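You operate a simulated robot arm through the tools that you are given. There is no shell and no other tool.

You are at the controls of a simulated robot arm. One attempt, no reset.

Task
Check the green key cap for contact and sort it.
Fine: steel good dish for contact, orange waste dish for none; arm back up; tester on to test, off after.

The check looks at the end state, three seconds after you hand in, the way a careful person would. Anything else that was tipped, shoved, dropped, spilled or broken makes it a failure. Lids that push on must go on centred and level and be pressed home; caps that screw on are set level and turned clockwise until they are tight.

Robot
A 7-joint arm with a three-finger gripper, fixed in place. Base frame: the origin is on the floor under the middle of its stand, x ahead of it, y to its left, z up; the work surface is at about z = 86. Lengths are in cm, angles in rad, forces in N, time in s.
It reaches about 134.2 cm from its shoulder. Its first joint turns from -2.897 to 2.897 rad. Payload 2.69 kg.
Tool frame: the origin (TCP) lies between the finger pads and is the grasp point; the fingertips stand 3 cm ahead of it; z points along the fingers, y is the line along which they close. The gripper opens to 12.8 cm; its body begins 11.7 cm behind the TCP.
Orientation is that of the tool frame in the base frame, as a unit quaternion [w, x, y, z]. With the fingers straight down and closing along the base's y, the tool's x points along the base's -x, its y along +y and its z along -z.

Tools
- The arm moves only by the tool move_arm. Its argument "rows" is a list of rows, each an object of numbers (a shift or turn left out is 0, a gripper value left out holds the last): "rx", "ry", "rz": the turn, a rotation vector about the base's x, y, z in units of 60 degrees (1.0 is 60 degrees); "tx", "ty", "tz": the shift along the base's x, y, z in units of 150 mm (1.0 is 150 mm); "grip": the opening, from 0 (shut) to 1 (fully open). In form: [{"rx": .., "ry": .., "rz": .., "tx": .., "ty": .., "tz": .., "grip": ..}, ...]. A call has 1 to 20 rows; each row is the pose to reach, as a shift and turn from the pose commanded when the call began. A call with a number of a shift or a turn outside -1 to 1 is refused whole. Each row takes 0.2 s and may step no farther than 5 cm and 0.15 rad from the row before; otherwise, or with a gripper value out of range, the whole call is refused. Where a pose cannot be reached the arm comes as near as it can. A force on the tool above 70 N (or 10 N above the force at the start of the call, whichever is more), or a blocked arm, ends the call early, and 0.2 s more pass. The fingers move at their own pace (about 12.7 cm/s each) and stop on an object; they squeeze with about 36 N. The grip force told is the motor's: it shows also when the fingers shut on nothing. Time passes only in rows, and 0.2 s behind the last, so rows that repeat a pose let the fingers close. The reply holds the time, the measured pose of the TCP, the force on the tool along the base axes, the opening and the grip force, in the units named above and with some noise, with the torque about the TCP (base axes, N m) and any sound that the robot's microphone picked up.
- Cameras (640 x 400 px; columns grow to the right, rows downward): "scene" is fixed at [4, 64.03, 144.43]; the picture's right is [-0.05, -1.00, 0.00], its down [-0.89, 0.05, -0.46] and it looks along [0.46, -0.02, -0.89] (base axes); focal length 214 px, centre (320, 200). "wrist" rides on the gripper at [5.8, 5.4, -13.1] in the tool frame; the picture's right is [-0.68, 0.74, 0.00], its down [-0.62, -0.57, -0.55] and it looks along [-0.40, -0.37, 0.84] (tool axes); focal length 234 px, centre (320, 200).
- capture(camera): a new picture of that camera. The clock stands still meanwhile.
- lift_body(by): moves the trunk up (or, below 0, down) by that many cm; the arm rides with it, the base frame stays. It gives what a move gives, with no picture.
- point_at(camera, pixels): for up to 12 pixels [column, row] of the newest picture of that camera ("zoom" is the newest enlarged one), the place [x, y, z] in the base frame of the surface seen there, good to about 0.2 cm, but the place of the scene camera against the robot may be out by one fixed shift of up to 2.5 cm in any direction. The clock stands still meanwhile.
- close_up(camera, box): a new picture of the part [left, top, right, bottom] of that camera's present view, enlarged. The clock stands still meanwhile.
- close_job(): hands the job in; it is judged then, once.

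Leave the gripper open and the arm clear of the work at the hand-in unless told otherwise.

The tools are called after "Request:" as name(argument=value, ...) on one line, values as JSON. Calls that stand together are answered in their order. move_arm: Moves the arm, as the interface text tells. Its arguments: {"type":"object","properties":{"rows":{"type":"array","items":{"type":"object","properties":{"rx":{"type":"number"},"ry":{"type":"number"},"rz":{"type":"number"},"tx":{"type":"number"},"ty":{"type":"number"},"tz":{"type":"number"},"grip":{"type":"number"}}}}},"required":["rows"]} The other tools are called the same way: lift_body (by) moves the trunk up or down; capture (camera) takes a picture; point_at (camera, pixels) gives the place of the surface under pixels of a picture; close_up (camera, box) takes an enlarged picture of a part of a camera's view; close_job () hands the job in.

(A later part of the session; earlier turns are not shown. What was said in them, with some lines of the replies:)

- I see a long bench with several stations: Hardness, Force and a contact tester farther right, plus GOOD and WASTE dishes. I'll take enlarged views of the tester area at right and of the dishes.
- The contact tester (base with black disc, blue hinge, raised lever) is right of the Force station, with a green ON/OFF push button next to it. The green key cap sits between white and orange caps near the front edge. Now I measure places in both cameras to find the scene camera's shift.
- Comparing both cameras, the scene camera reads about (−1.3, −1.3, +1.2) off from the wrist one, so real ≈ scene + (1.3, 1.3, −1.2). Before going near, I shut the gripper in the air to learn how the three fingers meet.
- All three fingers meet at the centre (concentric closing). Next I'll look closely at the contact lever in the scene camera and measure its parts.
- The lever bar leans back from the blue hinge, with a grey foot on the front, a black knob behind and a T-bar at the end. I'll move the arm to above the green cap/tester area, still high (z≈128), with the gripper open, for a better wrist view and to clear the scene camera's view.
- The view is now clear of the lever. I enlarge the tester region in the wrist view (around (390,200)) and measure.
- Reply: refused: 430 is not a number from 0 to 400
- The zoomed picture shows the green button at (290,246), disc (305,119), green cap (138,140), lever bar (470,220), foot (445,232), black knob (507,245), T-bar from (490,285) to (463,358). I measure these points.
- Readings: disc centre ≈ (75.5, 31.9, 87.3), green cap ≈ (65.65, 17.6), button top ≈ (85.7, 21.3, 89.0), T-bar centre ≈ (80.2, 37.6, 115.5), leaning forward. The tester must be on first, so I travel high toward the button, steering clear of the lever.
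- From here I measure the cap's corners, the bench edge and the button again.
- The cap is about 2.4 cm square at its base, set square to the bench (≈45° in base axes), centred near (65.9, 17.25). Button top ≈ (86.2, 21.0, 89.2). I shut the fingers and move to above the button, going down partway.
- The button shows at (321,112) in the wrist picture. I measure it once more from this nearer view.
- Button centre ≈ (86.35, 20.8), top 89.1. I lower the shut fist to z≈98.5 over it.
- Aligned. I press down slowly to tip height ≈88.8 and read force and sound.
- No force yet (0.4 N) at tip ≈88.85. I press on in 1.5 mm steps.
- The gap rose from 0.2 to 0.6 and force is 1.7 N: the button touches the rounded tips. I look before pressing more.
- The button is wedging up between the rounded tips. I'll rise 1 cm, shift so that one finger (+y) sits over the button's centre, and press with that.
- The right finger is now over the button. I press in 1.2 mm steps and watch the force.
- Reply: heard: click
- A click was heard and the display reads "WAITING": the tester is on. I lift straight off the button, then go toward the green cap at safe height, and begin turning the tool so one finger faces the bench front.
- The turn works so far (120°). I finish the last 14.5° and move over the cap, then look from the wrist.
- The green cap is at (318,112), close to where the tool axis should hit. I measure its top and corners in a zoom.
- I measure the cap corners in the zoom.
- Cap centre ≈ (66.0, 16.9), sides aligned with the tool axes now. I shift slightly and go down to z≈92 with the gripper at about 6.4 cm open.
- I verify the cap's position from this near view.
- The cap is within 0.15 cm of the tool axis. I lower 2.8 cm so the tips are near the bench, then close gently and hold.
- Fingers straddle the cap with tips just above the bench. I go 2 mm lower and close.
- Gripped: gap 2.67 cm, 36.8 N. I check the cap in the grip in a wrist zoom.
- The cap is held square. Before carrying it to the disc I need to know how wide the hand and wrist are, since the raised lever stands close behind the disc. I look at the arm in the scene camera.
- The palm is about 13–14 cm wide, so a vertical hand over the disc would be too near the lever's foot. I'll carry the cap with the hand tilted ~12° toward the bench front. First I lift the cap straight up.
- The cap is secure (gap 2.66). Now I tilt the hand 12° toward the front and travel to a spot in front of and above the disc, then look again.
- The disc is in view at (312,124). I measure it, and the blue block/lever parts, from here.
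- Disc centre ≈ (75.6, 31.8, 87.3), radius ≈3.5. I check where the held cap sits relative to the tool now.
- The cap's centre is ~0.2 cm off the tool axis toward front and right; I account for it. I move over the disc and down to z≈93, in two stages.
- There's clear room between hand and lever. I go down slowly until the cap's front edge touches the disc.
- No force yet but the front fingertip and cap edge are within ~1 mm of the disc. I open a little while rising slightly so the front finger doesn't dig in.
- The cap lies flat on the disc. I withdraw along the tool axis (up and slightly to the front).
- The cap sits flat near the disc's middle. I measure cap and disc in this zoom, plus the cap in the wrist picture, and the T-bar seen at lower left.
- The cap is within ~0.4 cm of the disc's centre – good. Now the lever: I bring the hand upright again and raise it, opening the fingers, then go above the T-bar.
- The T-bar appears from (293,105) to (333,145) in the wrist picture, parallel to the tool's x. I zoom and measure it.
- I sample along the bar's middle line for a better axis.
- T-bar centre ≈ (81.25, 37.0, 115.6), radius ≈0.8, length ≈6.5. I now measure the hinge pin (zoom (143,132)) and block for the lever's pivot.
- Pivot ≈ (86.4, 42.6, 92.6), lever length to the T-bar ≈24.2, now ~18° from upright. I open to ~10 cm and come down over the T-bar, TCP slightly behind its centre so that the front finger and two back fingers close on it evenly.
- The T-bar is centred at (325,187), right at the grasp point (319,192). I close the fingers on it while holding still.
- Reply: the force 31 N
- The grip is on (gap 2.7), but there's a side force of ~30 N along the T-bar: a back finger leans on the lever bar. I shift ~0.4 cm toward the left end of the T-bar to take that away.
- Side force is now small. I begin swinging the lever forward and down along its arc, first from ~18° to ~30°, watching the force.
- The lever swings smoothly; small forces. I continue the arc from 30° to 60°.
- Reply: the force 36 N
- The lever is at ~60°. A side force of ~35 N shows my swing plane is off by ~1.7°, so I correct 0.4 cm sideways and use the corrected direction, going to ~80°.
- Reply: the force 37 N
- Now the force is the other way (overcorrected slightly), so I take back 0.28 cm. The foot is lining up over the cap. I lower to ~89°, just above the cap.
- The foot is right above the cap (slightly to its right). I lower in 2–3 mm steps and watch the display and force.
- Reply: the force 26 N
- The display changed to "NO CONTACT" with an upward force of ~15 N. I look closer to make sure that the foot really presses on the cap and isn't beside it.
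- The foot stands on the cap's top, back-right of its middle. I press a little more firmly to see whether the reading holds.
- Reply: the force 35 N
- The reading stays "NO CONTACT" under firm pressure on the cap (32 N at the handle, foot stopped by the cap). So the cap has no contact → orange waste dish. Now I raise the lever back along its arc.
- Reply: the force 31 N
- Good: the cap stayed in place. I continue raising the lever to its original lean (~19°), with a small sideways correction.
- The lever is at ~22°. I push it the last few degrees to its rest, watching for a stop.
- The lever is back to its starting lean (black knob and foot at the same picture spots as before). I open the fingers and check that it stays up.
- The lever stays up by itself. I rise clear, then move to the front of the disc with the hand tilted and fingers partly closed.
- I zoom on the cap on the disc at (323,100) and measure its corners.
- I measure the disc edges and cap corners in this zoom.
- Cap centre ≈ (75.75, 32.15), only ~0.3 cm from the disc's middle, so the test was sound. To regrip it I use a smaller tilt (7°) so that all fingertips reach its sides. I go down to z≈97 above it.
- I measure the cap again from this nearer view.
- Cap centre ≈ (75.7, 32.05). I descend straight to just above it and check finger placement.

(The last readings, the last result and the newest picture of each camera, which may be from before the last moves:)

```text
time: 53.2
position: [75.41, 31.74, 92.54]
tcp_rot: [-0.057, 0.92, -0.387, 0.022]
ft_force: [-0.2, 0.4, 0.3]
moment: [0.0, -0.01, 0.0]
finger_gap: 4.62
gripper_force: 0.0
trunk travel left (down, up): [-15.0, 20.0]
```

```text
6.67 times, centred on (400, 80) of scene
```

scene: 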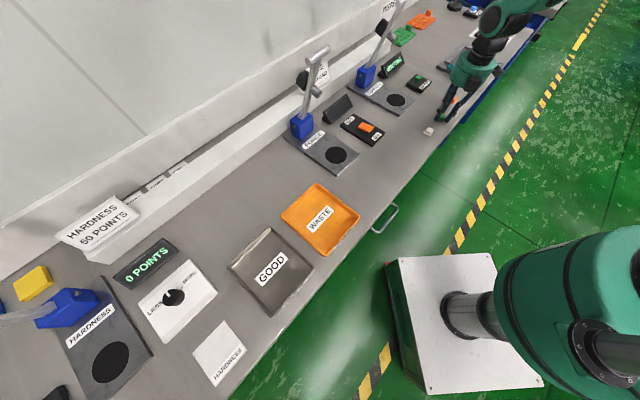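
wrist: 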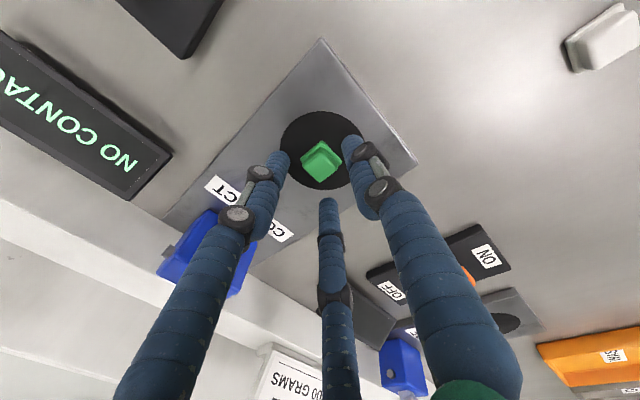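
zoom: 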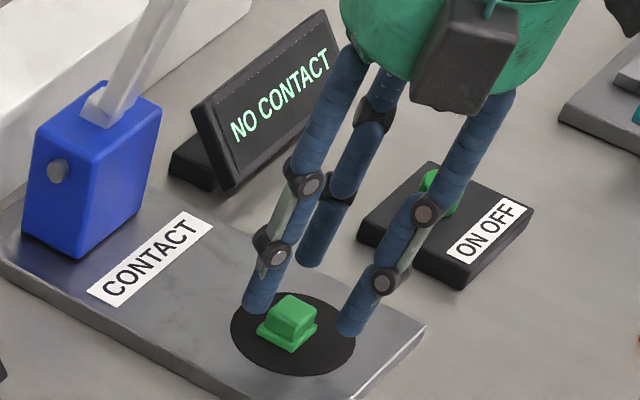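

Fingers straddle the cap evenly. I lower the last 1.6 cm and close.

Request:
move_arm(rows=[{"tz": -0.06, "tx": 0.002, "ty": -0.01}, {"tz": -0.105, "tx": 0.002, "ty": -0.01}, {"tz": -0.105, "tx": 0.002, "ty": -0.01}, {"tz": -0.105, "tx": 0.002, "ty": -0.01, "grip": 0.28}, {"tz": -0.11, "tx": 0.002, "ty": -0.01, "grip": 0.2}, {"tz": -0.112, "tx": 0.002, "ty": -0.01, "grip": 0.1}, {"tz": -0.112, "tx": 0.002, "ty": -0.01, "grip": 0}, {"tz": -0.112, "tx": 0.002, "ty": -0.01, "grip": 0}])

Request:
close_up(camera="wrist", box=[270, 125, 370, 200])

Request:
close_up(camera="scene", box=[370, 60, 430, 110])

```text
time: 55.0
position: [75.37, 31.54, 90.69]
tcp_rot: [-0.057, 0.92, -0.387, 0.022]
ft_force: [-0.4, -0.3, -0.4]
moment: [0.02, 0.02, 0.01]
finger_gap: 2.28
gripper_force: 36.4
trunk travel left (down, up): [-15.0, 20.0]
```

```text
5.33 times, centred on (320, 162) of wrist
```

zoom: 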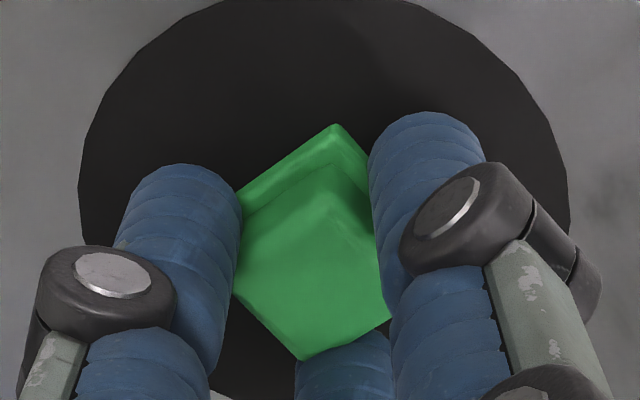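

```text
8.00 times, centred on (400, 85) of scene
```

zoom: 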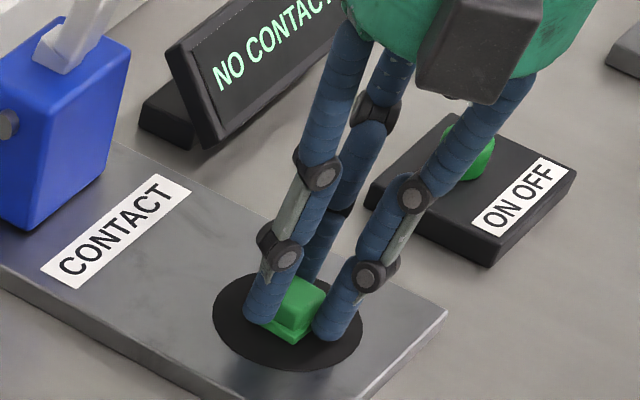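

Cap held at its body (gap 2.28, 36 N). I lift slowly along the tool axis and check the hold.

Request:
move_arm(rows=[{"tz": 0.03, "tx": -0.002, "ty": -0.002}, {"tz": 0.1, "tx": -0.008, "ty": -0.009}, {"tz": 0.3, "tx": -0.026, "ty": -0.026}, {"tz": 0.5, "tx": -0.044, "ty": -0.044}, {"tz": 0.7, "tx": -0.1, "ty": -0.1}, {"tz": 0.9, "tx": -0.2, "ty": -0.2}, {"tz": 1.0, "tx": -0.35, "ty": -0.3}, {"tz": 1.0, "tx": -0.35, "ty": -0.3}])

Request:
capture(camera="wrist")

Request:
close_up(camera="scene", box=[340, 0, 520, 140])

```text
time: 56.8
position: [70.03, 26.76, 105.8]
tcp_rot: [-0.057, 0.92, -0.387, 0.022]
ft_force: [-0.5, -0.7, 0.2]
moment: [0.01, -0.01, 0.02]
finger_gap: 2.19
gripper_force: 36.2
trunk travel left (down, up): [-15.0, 20.0]
```

```text
taken
```

wrist: 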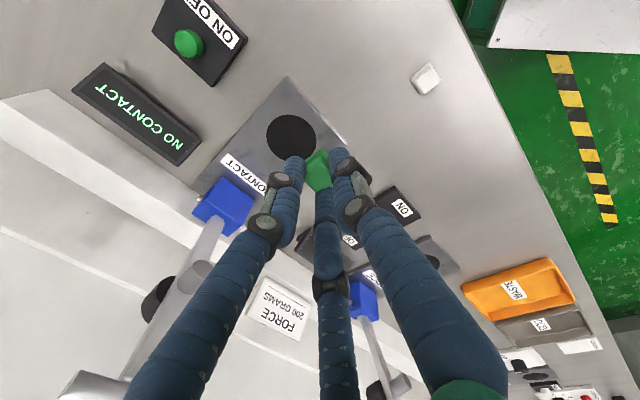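

```text
2.86 times, centred on (430, 70) of scene
```

zoom: 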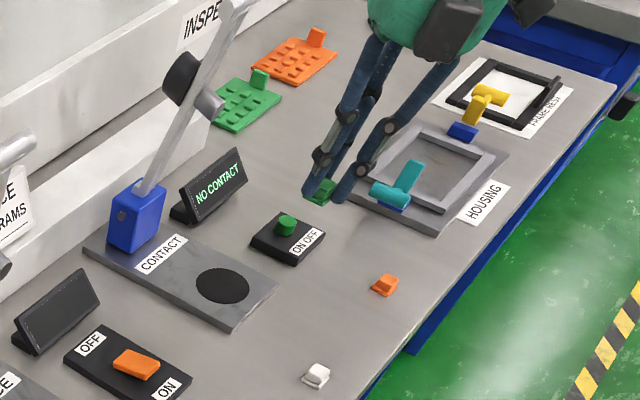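

The cap is up; gap went to 2.19. I check how it sits in the fingers.

Request:
close_up(camera="wrist", box=[270, 125, 370, 200])

Request:
close_up(camera="scene", box=[410, 40, 450, 80])

```text
5.33 times, centred on (320, 162) of wrist
```

zoom: 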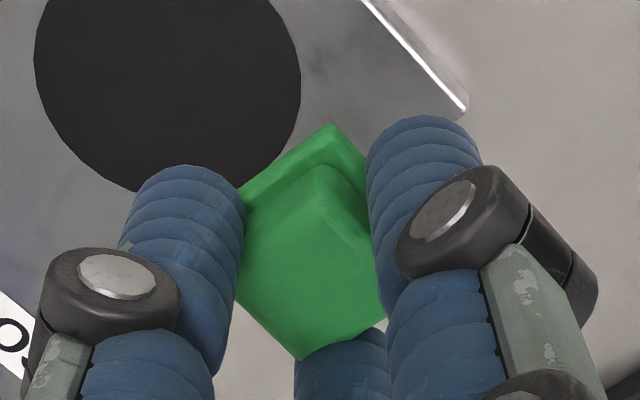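

```text
10.00 times, centred on (430, 60) of scene
```

zoom: 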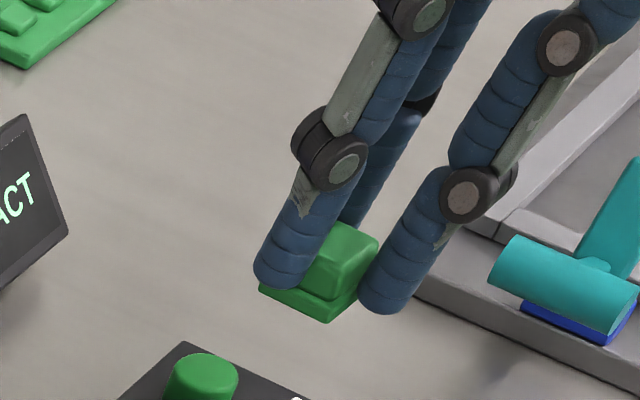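

The fingers hold the cap's body just above its flange — secure. I lift higher, bring the hand upright, and travel at z≈120 toward the dishes, passing in front of the Force lever.

Request:
move_arm(rows=[{"tz": 0.3}, {"tz": 0.6, "rx": -0.042, "ry": 0.04}, {"tz": 0.9, "rx": -0.0838, "ry": 0.081}, {"tz": 1.0, "tx": -0.2, "ty": 0.15, "rx": -0.0838, "ry": 0.081}, {"tz": 1.0, "tx": -0.42, "ty": 0.34, "rx": -0.0838, "ry": 0.081}, {"tz": 1.0, "tx": -0.66, "ty": 0.55, "rx": -0.0838, "ry": 0.081}, {"tz": 1.0, "tx": -0.9, "ty": 0.76, "rx": -0.0838, "ry": 0.081}, {"tz": 1.0, "tx": -1.0, "ty": 0.87, "rx": -0.0838, "ry": 0.081}])

Request:
move_arm(rows=[{"tx": -0.24, "ty": 0.21}, {"tx": -0.48, "ty": 0.42}, {"tx": -0.72, "ty": 0.63}, {"tx": -0.96, "ty": 0.84}, {"tx": -0.96, "ty": 0.84}])

Request:
capture(camera="scene")

Request:
capture(camera="wrist")

```text
time: 58.6
position: [54.93, 40.34, 120.67]
tcp_rot: [0.0, 0.922, -0.388, 0.0]
ft_force: [0.3, 0.3, 0.2]
moment: [0.01, -0.01, 0.03]
finger_gap: 2.11
gripper_force: 35.6
trunk travel left (down, up): [-15.0, 20.0]
```

```text
time: 59.8
position: [40.6, 53.0, 120.94]
tcp_rot: [-0.001, 0.922, -0.387, 0.0]
ft_force: [0.8, 0.8, -0.6]
moment: [-0.04, -0.04, -0.01]
finger_gap: 2.02
gripper_force: 36.3
trunk travel left (down, up): [-15.0, 20.0]
```

```text
taken
```

scene: 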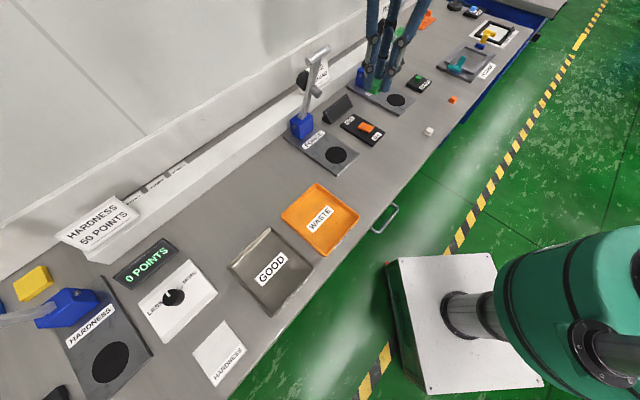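

```text
taken
```

wrist: 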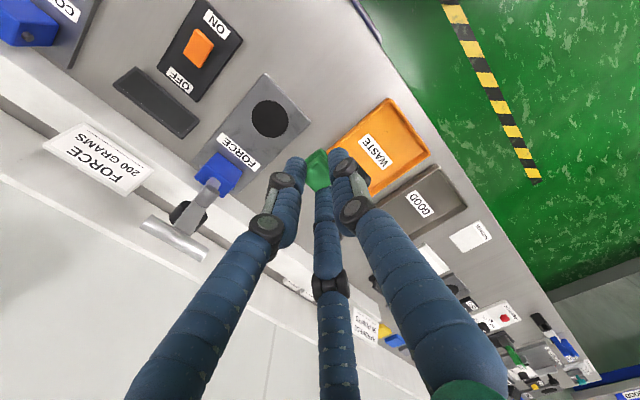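

The gap is slowly shrinking (2.28→2.02), so the cap creeps in the grip. I check how much hold remains before going on.

Request:
close_up(camera="wrist", box=[270, 125, 370, 200])

Request:
close_up(camera="scene", box=[355, 50, 415, 110])

Request:
point_at(camera="wrist", pixels=[[380, 150], [386, 100], [429, 152], [373, 194], [330, 145], [360, 125], [400, 128], [405, 170], [350, 165], [420, 205], [270, 118], [170, 235]])

```text
5.33 times, centred on (320, 162) of wrist
```

zoom: 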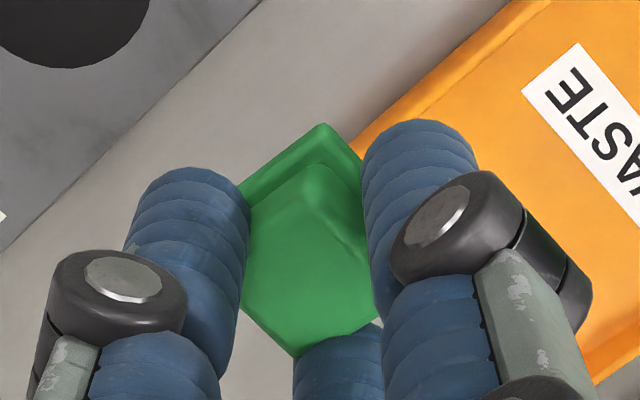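

```text
6.67 times, centred on (385, 80) of scene
```

zoom: 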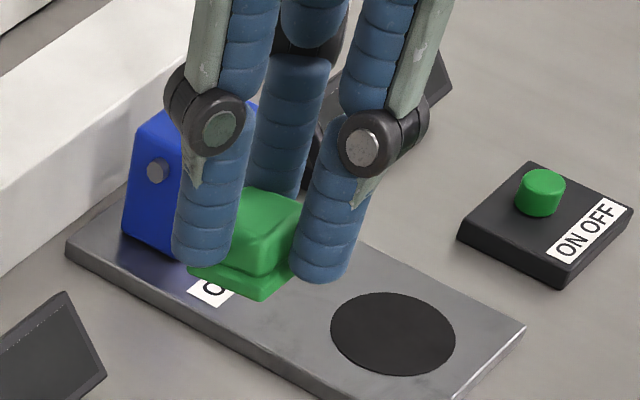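

```text
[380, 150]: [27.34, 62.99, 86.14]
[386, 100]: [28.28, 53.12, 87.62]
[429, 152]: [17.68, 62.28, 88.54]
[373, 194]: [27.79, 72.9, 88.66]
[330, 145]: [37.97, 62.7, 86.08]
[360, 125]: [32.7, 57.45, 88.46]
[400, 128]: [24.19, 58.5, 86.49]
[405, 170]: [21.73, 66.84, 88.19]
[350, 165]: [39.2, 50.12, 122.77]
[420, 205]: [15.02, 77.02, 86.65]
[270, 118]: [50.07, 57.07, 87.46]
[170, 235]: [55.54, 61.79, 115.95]
```

The hold is still good. Waste dish centre ≈ (27.9, 62.9), floor 86.1, rim 88.6. I go there directly and quickly, descending over it.

Request:
move_arm(rows=[{"tx": -0.2, "ty": 0.157, "tz": -0.1}, {"tx": -0.4, "ty": 0.313, "tz": -0.25}, {"tx": -0.6, "ty": 0.47, "tz": -0.42}, {"tx": -0.76, "ty": 0.6, "tz": -0.62}, {"tx": -0.86, "ty": 0.673, "tz": -0.85}, {"tx": -0.86, "ty": 0.673, "tz": -1.0}])

Request:
capture(camera="wrist")

Request:
close_up(camera="scene", box=[250, 120, 390, 270])

```text
time: 61.2
position: [27.98, 62.74, 105.73]
tcp_rot: [0.0, 0.922, -0.387, 0.0]
ft_force: [-0.8, 0.0, 0.2]
moment: [-0.04, -0.02, 0.0]
finger_gap: 1.97
gripper_force: 36.2
trunk travel left (down, up): [-15.0, 20.0]
```

```text
taken
```

wrist: 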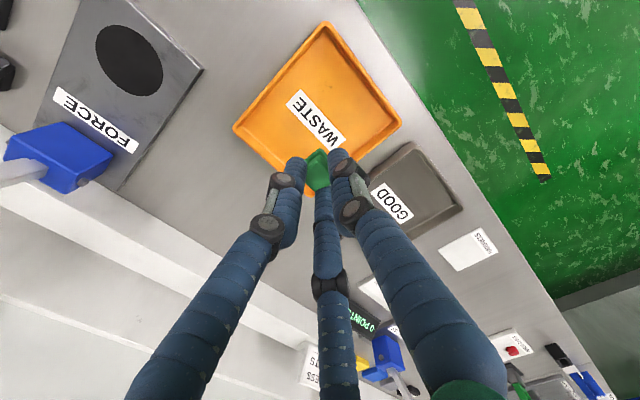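

```text
2.67 times, centred on (320, 195) of scene
```

zoom: 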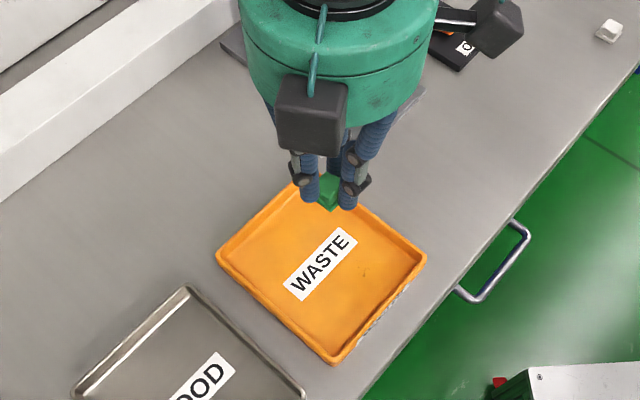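

The tool axis hits the dish's middle (≈(319,116)). I descend to just above the dish floor.

Request:
move_arm(rows=[{"tz": -0.3}, {"tz": -0.6}, {"tz": -0.85}, {"tz": -0.97}, {"tz": -1.0}])

Request:
close_up(camera="scene", box=[270, 160, 370, 260])

Request:
close_up(camera="wrist", box=[250, 100, 390, 210])

```text
time: 62.4
position: [27.81, 62.92, 90.63]
tcp_rot: [0.0, 0.922, -0.387, 0.0]
ft_force: [0.3, 0.2, 0.4]
moment: [0.0, 0.0, -0.03]
finger_gap: 1.94
gripper_force: 35.5
trunk travel left (down, up): [-15.0, 20.0]
```

```text
4.00 times, centred on (320, 210) of scene
```

zoom: 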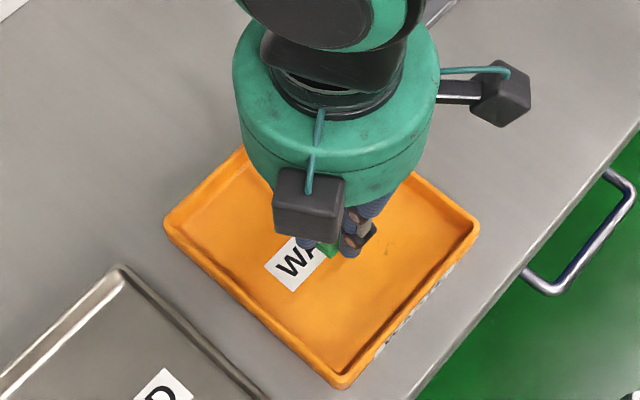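

```text
3.64 times, centred on (320, 155) of wrist
```

zoom: 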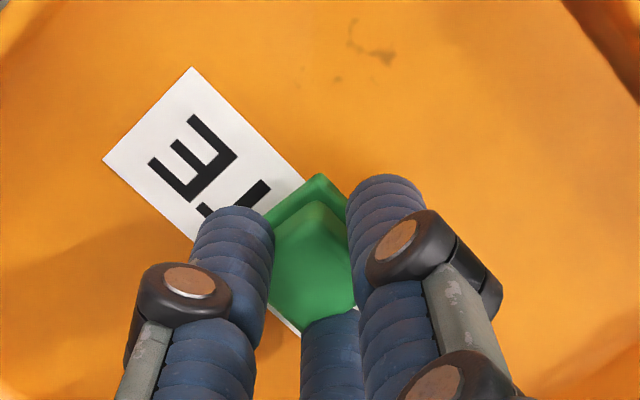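

I'm centred in the dish. I lower the last 0.6 cm gently and open the fingers, then rise.

Request:
move_arm(rows=[{"tz": -0.02}, {"tz": -0.04}, {"tz": -0.04, "grip": 0.22}, {"tz": -0.04, "grip": 0.3}, {"tz": -0.04, "grip": 0.4}, {"tz": -0.04, "grip": 0.45}, {"tz": 0.1}, {"tz": 0.4}, {"tz": 0.7}, {"tz": 1.0}])

Request:
capture(camera="wrist")

Request:
close_up(camera="scene", box=[250, 140, 390, 280])

```text
time: 64.6
position: [27.85, 62.95, 105.75]
tcp_rot: [0.001, 0.922, -0.387, 0.0]
ft_force: [-0.5, -0.1, -0.1]
moment: [-0.04, 0.02, 0.01]
finger_gap: 5.75
gripper_force: 0.0
trunk travel left (down, up): [-15.0, 20.0]
```

```text
taken
```

wrist: 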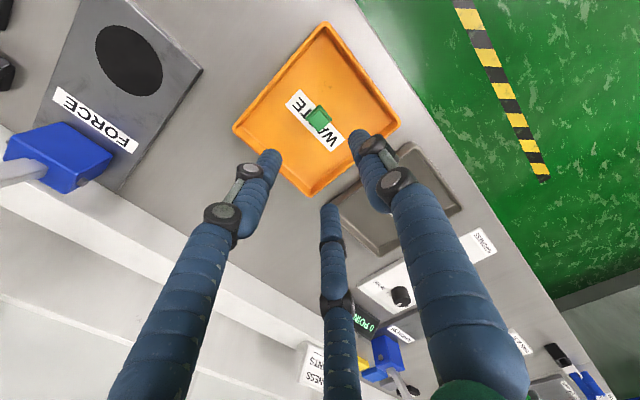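

```text
2.86 times, centred on (320, 210) of scene
```

zoom: 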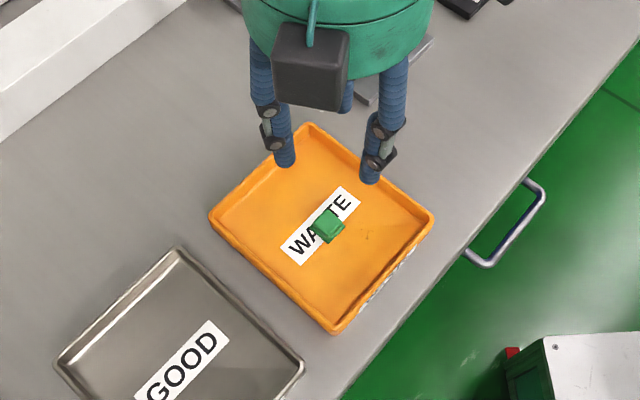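

The green cap lies in the orange waste dish. Now I go back, fingers shut, at height, to switch the tester off.

Request:
move_arm(rows=[{"tz": 0.3}, {"tz": 0.6}, {"tz": 0.85, "tx": 0.12, "ty": -0.1, "grip": 0}, {"tz": 1.0, "tx": 0.33, "ty": -0.27}, {"tz": 1.0, "tx": 0.57, "ty": -0.47}, {"tz": 1.0, "tx": 0.8, "ty": -0.66}, {"tz": 1.0, "tx": 1.0, "ty": -0.83}])

Request:
move_arm(rows=[{"tx": 0.25, "ty": -0.2}, {"tx": 0.5, "ty": -0.4}, {"tx": 0.75, "ty": -0.6}, {"tx": 1.0, "ty": -0.8}])

Request:
move_arm(rows=[{"tx": 0.225, "ty": -0.2}, {"tx": 0.45, "ty": -0.4}, {"tx": 0.675, "ty": -0.6}, {"tx": 0.9, "ty": -0.8}])

Request:
move_arm(rows=[{"tx": 0.25, "ty": -0.1, "tz": -0.05}, {"tx": 0.5, "ty": -0.18, "tz": -0.15}, {"tx": 0.75, "ty": -0.25, "tz": -0.34}, {"tx": 1.0, "ty": -0.3, "tz": -0.53}, {"tx": 1.0, "ty": -0.3, "tz": -0.8}, {"tx": 1.0, "ty": -0.3, "tz": -1.0}, {"tx": 1.0, "ty": -0.3, "tz": -1.0}])

Request:
capture(camera="wrist")

Request:
close_up(camera="scene", box=[340, 0, 520, 140])

```text
time: 66.2
position: [42.81, 50.48, 120.83]
tcp_rot: [0.0, 0.922, -0.388, 0.0]
ft_force: [-0.1, 0.7, 0.2]
moment: [-0.02, 0.02, 0.0]
finger_gap: 0.2
gripper_force: 31.3
trunk travel left (down, up): [-15.0, 20.0]
```

```text
time: 67.2
position: [57.95, 38.44, 120.6]
tcp_rot: [0.0, 0.922, -0.386, 0.0]
ft_force: [-0.4, 0.7, 0.7]
moment: [-0.05, -0.08, -0.03]
finger_gap: 0.23
gripper_force: 31.3
trunk travel left (down, up): [-15.0, 20.0]
```

```text
time: 68.2
position: [71.6, 26.32, 120.86]
tcp_rot: [0.0, 0.922, -0.388, 0.0]
ft_force: [0.2, 0.2, -0.3]
moment: [-0.03, 0.0, -0.04]
finger_gap: 0.2
gripper_force: 31.4
trunk travel left (down, up): [-15.0, 20.0]
```

```text
time: 69.8
position: [86.41, 22.05, 105.71]
tcp_rot: [0.0, 0.922, -0.387, 0.0]
ft_force: [0.3, 1.0, -0.5]
moment: [-0.01, 0.01, -0.01]
finger_gap: 0.17
gripper_force: 31.5
trunk travel left (down, up): [-15.0, 20.0]
```

```text
taken
```

wrist: 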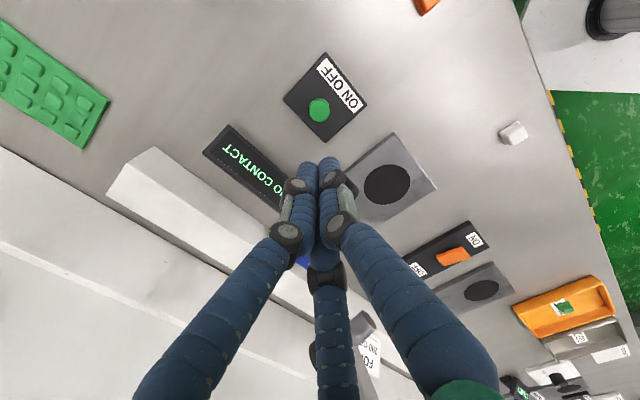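

```text
2.86 times, centred on (430, 70) of scene
```

zoom: 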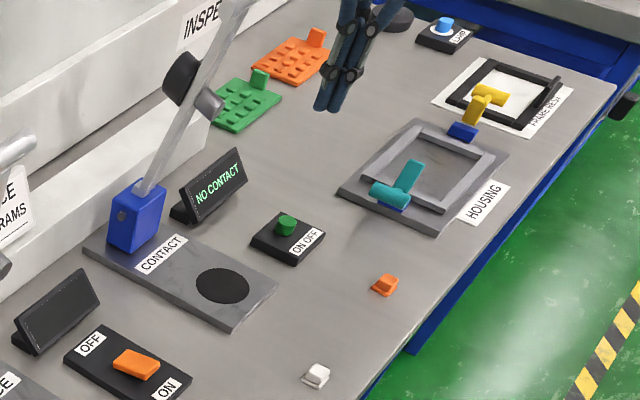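

The button is at (319,110) in the wrist picture. I measure it from this side.

Request:
point_at(camera="wrist", pixels=[[319, 109], [311, 109], [327, 109], [319, 101], [319, 117]])

```text
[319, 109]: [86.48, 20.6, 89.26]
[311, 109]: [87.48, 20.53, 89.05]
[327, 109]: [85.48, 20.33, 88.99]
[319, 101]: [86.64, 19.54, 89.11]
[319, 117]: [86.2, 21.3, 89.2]
```

Button centre ≈ (86.4, 20.7). I place the front finger over it (TCP ≈ (87.1, 21.45)) and lower to just above.

Request:
move_arm(rows=[{"tx": 0.047, "ty": -0.033, "tz": -0.25}, {"tx": 0.047, "ty": -0.033, "tz": -0.5}, {"tx": 0.047, "ty": -0.033, "tz": -0.75}, {"tx": 0.047, "ty": -0.033, "tz": -0.88}, {"tx": 0.047, "ty": -0.033, "tz": -0.88}])

Request:
close_up(camera="wrist", box=[260, 100, 380, 220])

Request:
close_up(camera="scene", box=[380, 40, 450, 110])

```text
time: 71.0
position: [87.4, 21.58, 92.46]
tcp_rot: [0.0, 0.922, -0.388, 0.0]
ft_force: [0.5, 0.6, 1.1]
moment: [-0.01, 0.04, -0.02]
finger_gap: 0.19
gripper_force: 31.3
trunk travel left (down, up): [-15.0, 20.0]
```

```text
3.33 times, centred on (320, 160) of wrist
```

zoom: 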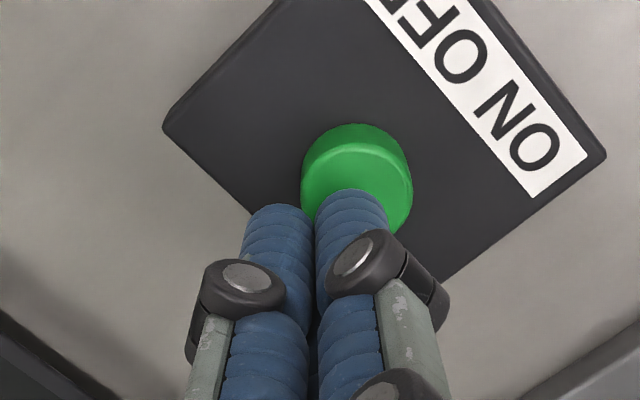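

```text
5.71 times, centred on (415, 75) of scene
```

zoom: 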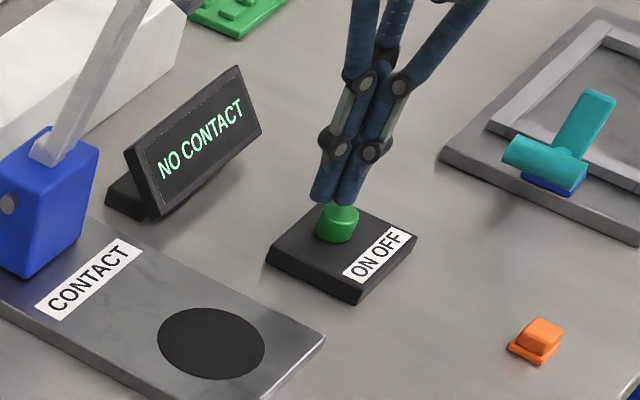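

The front finger is over the button. I press slowly as before until the click.

Request:
move_arm(rows=[{"tz": -0.05, "tx": -0.006, "ty": -0.005}, {"tz": -0.07, "tx": -0.006, "ty": -0.005}, {"tz": -0.08, "tx": -0.006, "ty": -0.005}, {"tz": -0.088, "tx": -0.006, "ty": -0.005}, {"tz": -0.095, "tx": -0.006, "ty": -0.005}])

Request:
close_up(camera="scene", box=[380, 40, 450, 110])

```text
time: 72.2
position: [87.08, 21.38, 91.24]
tcp_rot: [0.0, 0.922, -0.388, 0.0]
ft_force: [0.4, 0.1, 2.3]
moment: [-0.01, 0.04, 0.02]
finger_gap: 0.6
gripper_force: 31.5
trunk travel left (down, up): [-15.0, 20.0]
heard: click
```

```text
5.71 times, centred on (415, 75) of scene
```

zoom: 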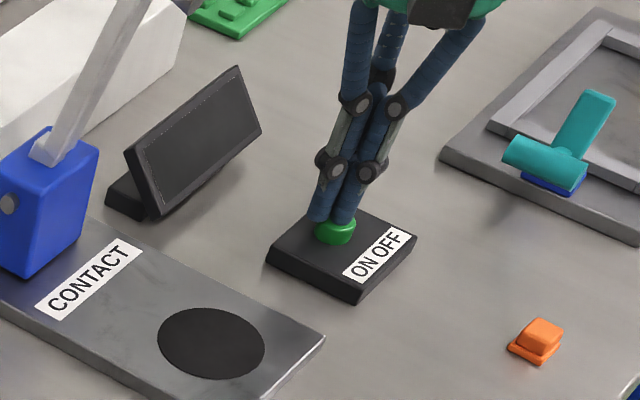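

One click and the display is dark: tester off. I rise straight up and away, then open the gripper.

Request:
move_arm(rows=[{"tz": 0.1}, {"tz": 0.35}, {"tz": 0.65}, {"tz": 0.95}, {"tz": 1.0, "tx": -0.2}, {"tz": 1.0, "tx": -0.5}, {"tz": 1.0, "tx": -0.8}, {"tz": 1.0, "tx": -1.0}])

Request:
move_arm(rows=[{"tz": 0.3, "grip": 0.5}, {"tz": 0.6, "grip": 1.0}, {"tz": 0.9}, {"tz": 1.0}, {"tz": 1.0, "tx": -0.3}, {"tz": 1.0, "tx": -0.6}, {"tz": 1.0, "tx": -0.6}])

Request:
capture(camera="scene")

Request:
close_up(camera="scene", box=[340, 0, 520, 140])

Request:
close_up(camera="scene", box=[220, 150, 400, 320])

Request:
capture(camera="wrist")

```text
time: 74.0
position: [71.87, 21.49, 106.25]
tcp_rot: [-0.001, 0.922, -0.388, 0.0]
ft_force: [-0.4, -0.8, 0.7]
moment: [-0.03, -0.02, 0.0]
finger_gap: 0.22
gripper_force: 31.3
trunk travel left (down, up): [-15.0, 20.0]
```

```text
time: 75.6
position: [62.64, 21.28, 121.35]
tcp_rot: [0.0, 0.922, -0.387, 0.0]
ft_force: [0.2, -0.1, 0.9]
moment: [-0.01, -0.1, 0.0]
finger_gap: 12.79
gripper_force: 0.1
trunk travel left (down, up): [-15.0, 20.0]
```

```text
taken
```

scene: 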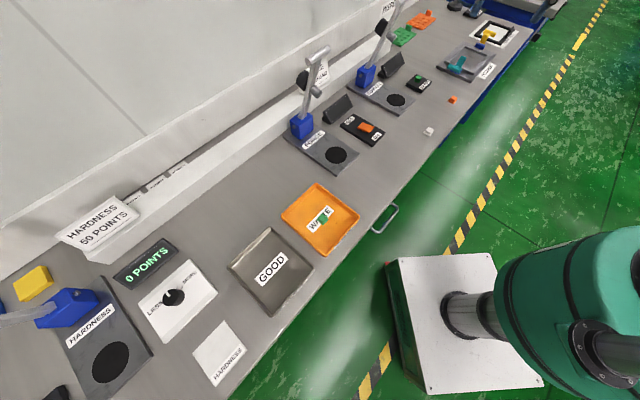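

```text
2.86 times, centred on (430, 70) of scene
```

zoom: 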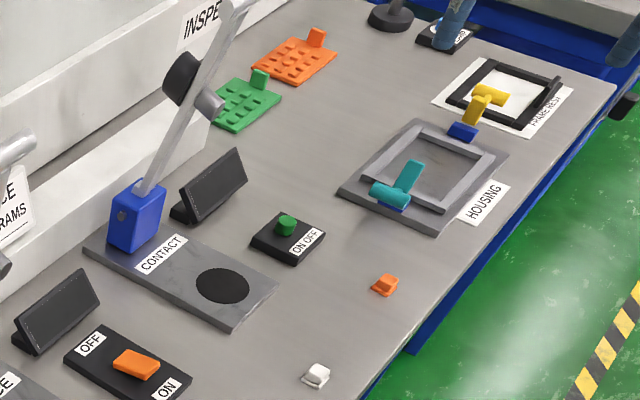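

```text
2.35 times, centred on (310, 235) of scene
```

zoom: 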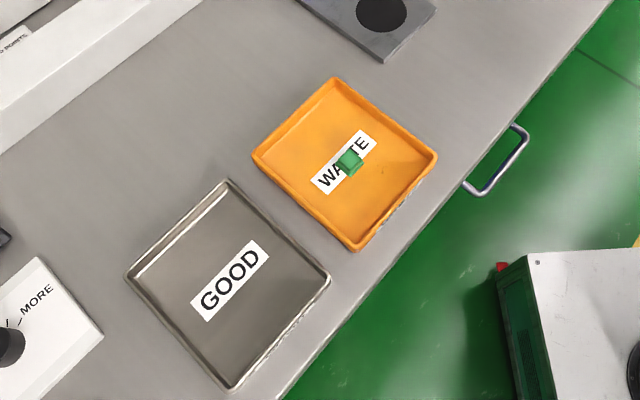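

```text
taken
```

wrist: 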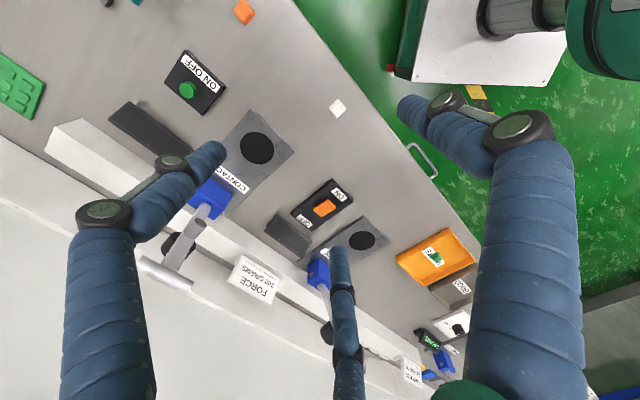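

End state as I see it:
- The green cap is in the orange waste dish.
- The tester display is dark.
- The lever is up.
- The white and orange caps and the other stations are undisturbed.
- The gripper is open and clear of the work at z≈121.

I hand the job in.

Request:
close_job()

```text
The job is handed in.
```

I tested the green key cap. The tester read "NO CONTACT", so I put it in the orange waste dish.

- **Test:** I switched the tester on and set the cap on the disc, about 0.3 cm off centre. I then lowered the lever onto it. The reading appeared when the foot touched the cap and stayed the same when I pressed harder, with about 32 N at the handle. The foot landed about half a centimetre off the cap's middle but was fully on the cap. I did not run a second test.
- **After the test:** I raised the lever back to its starting lean, and it stayed there when released. I switched the tester off with one click, and its display is dark.
- **Surroundings:** In the last pictures, nothing else on the bench had moved. The gripper is open and clear of the work.
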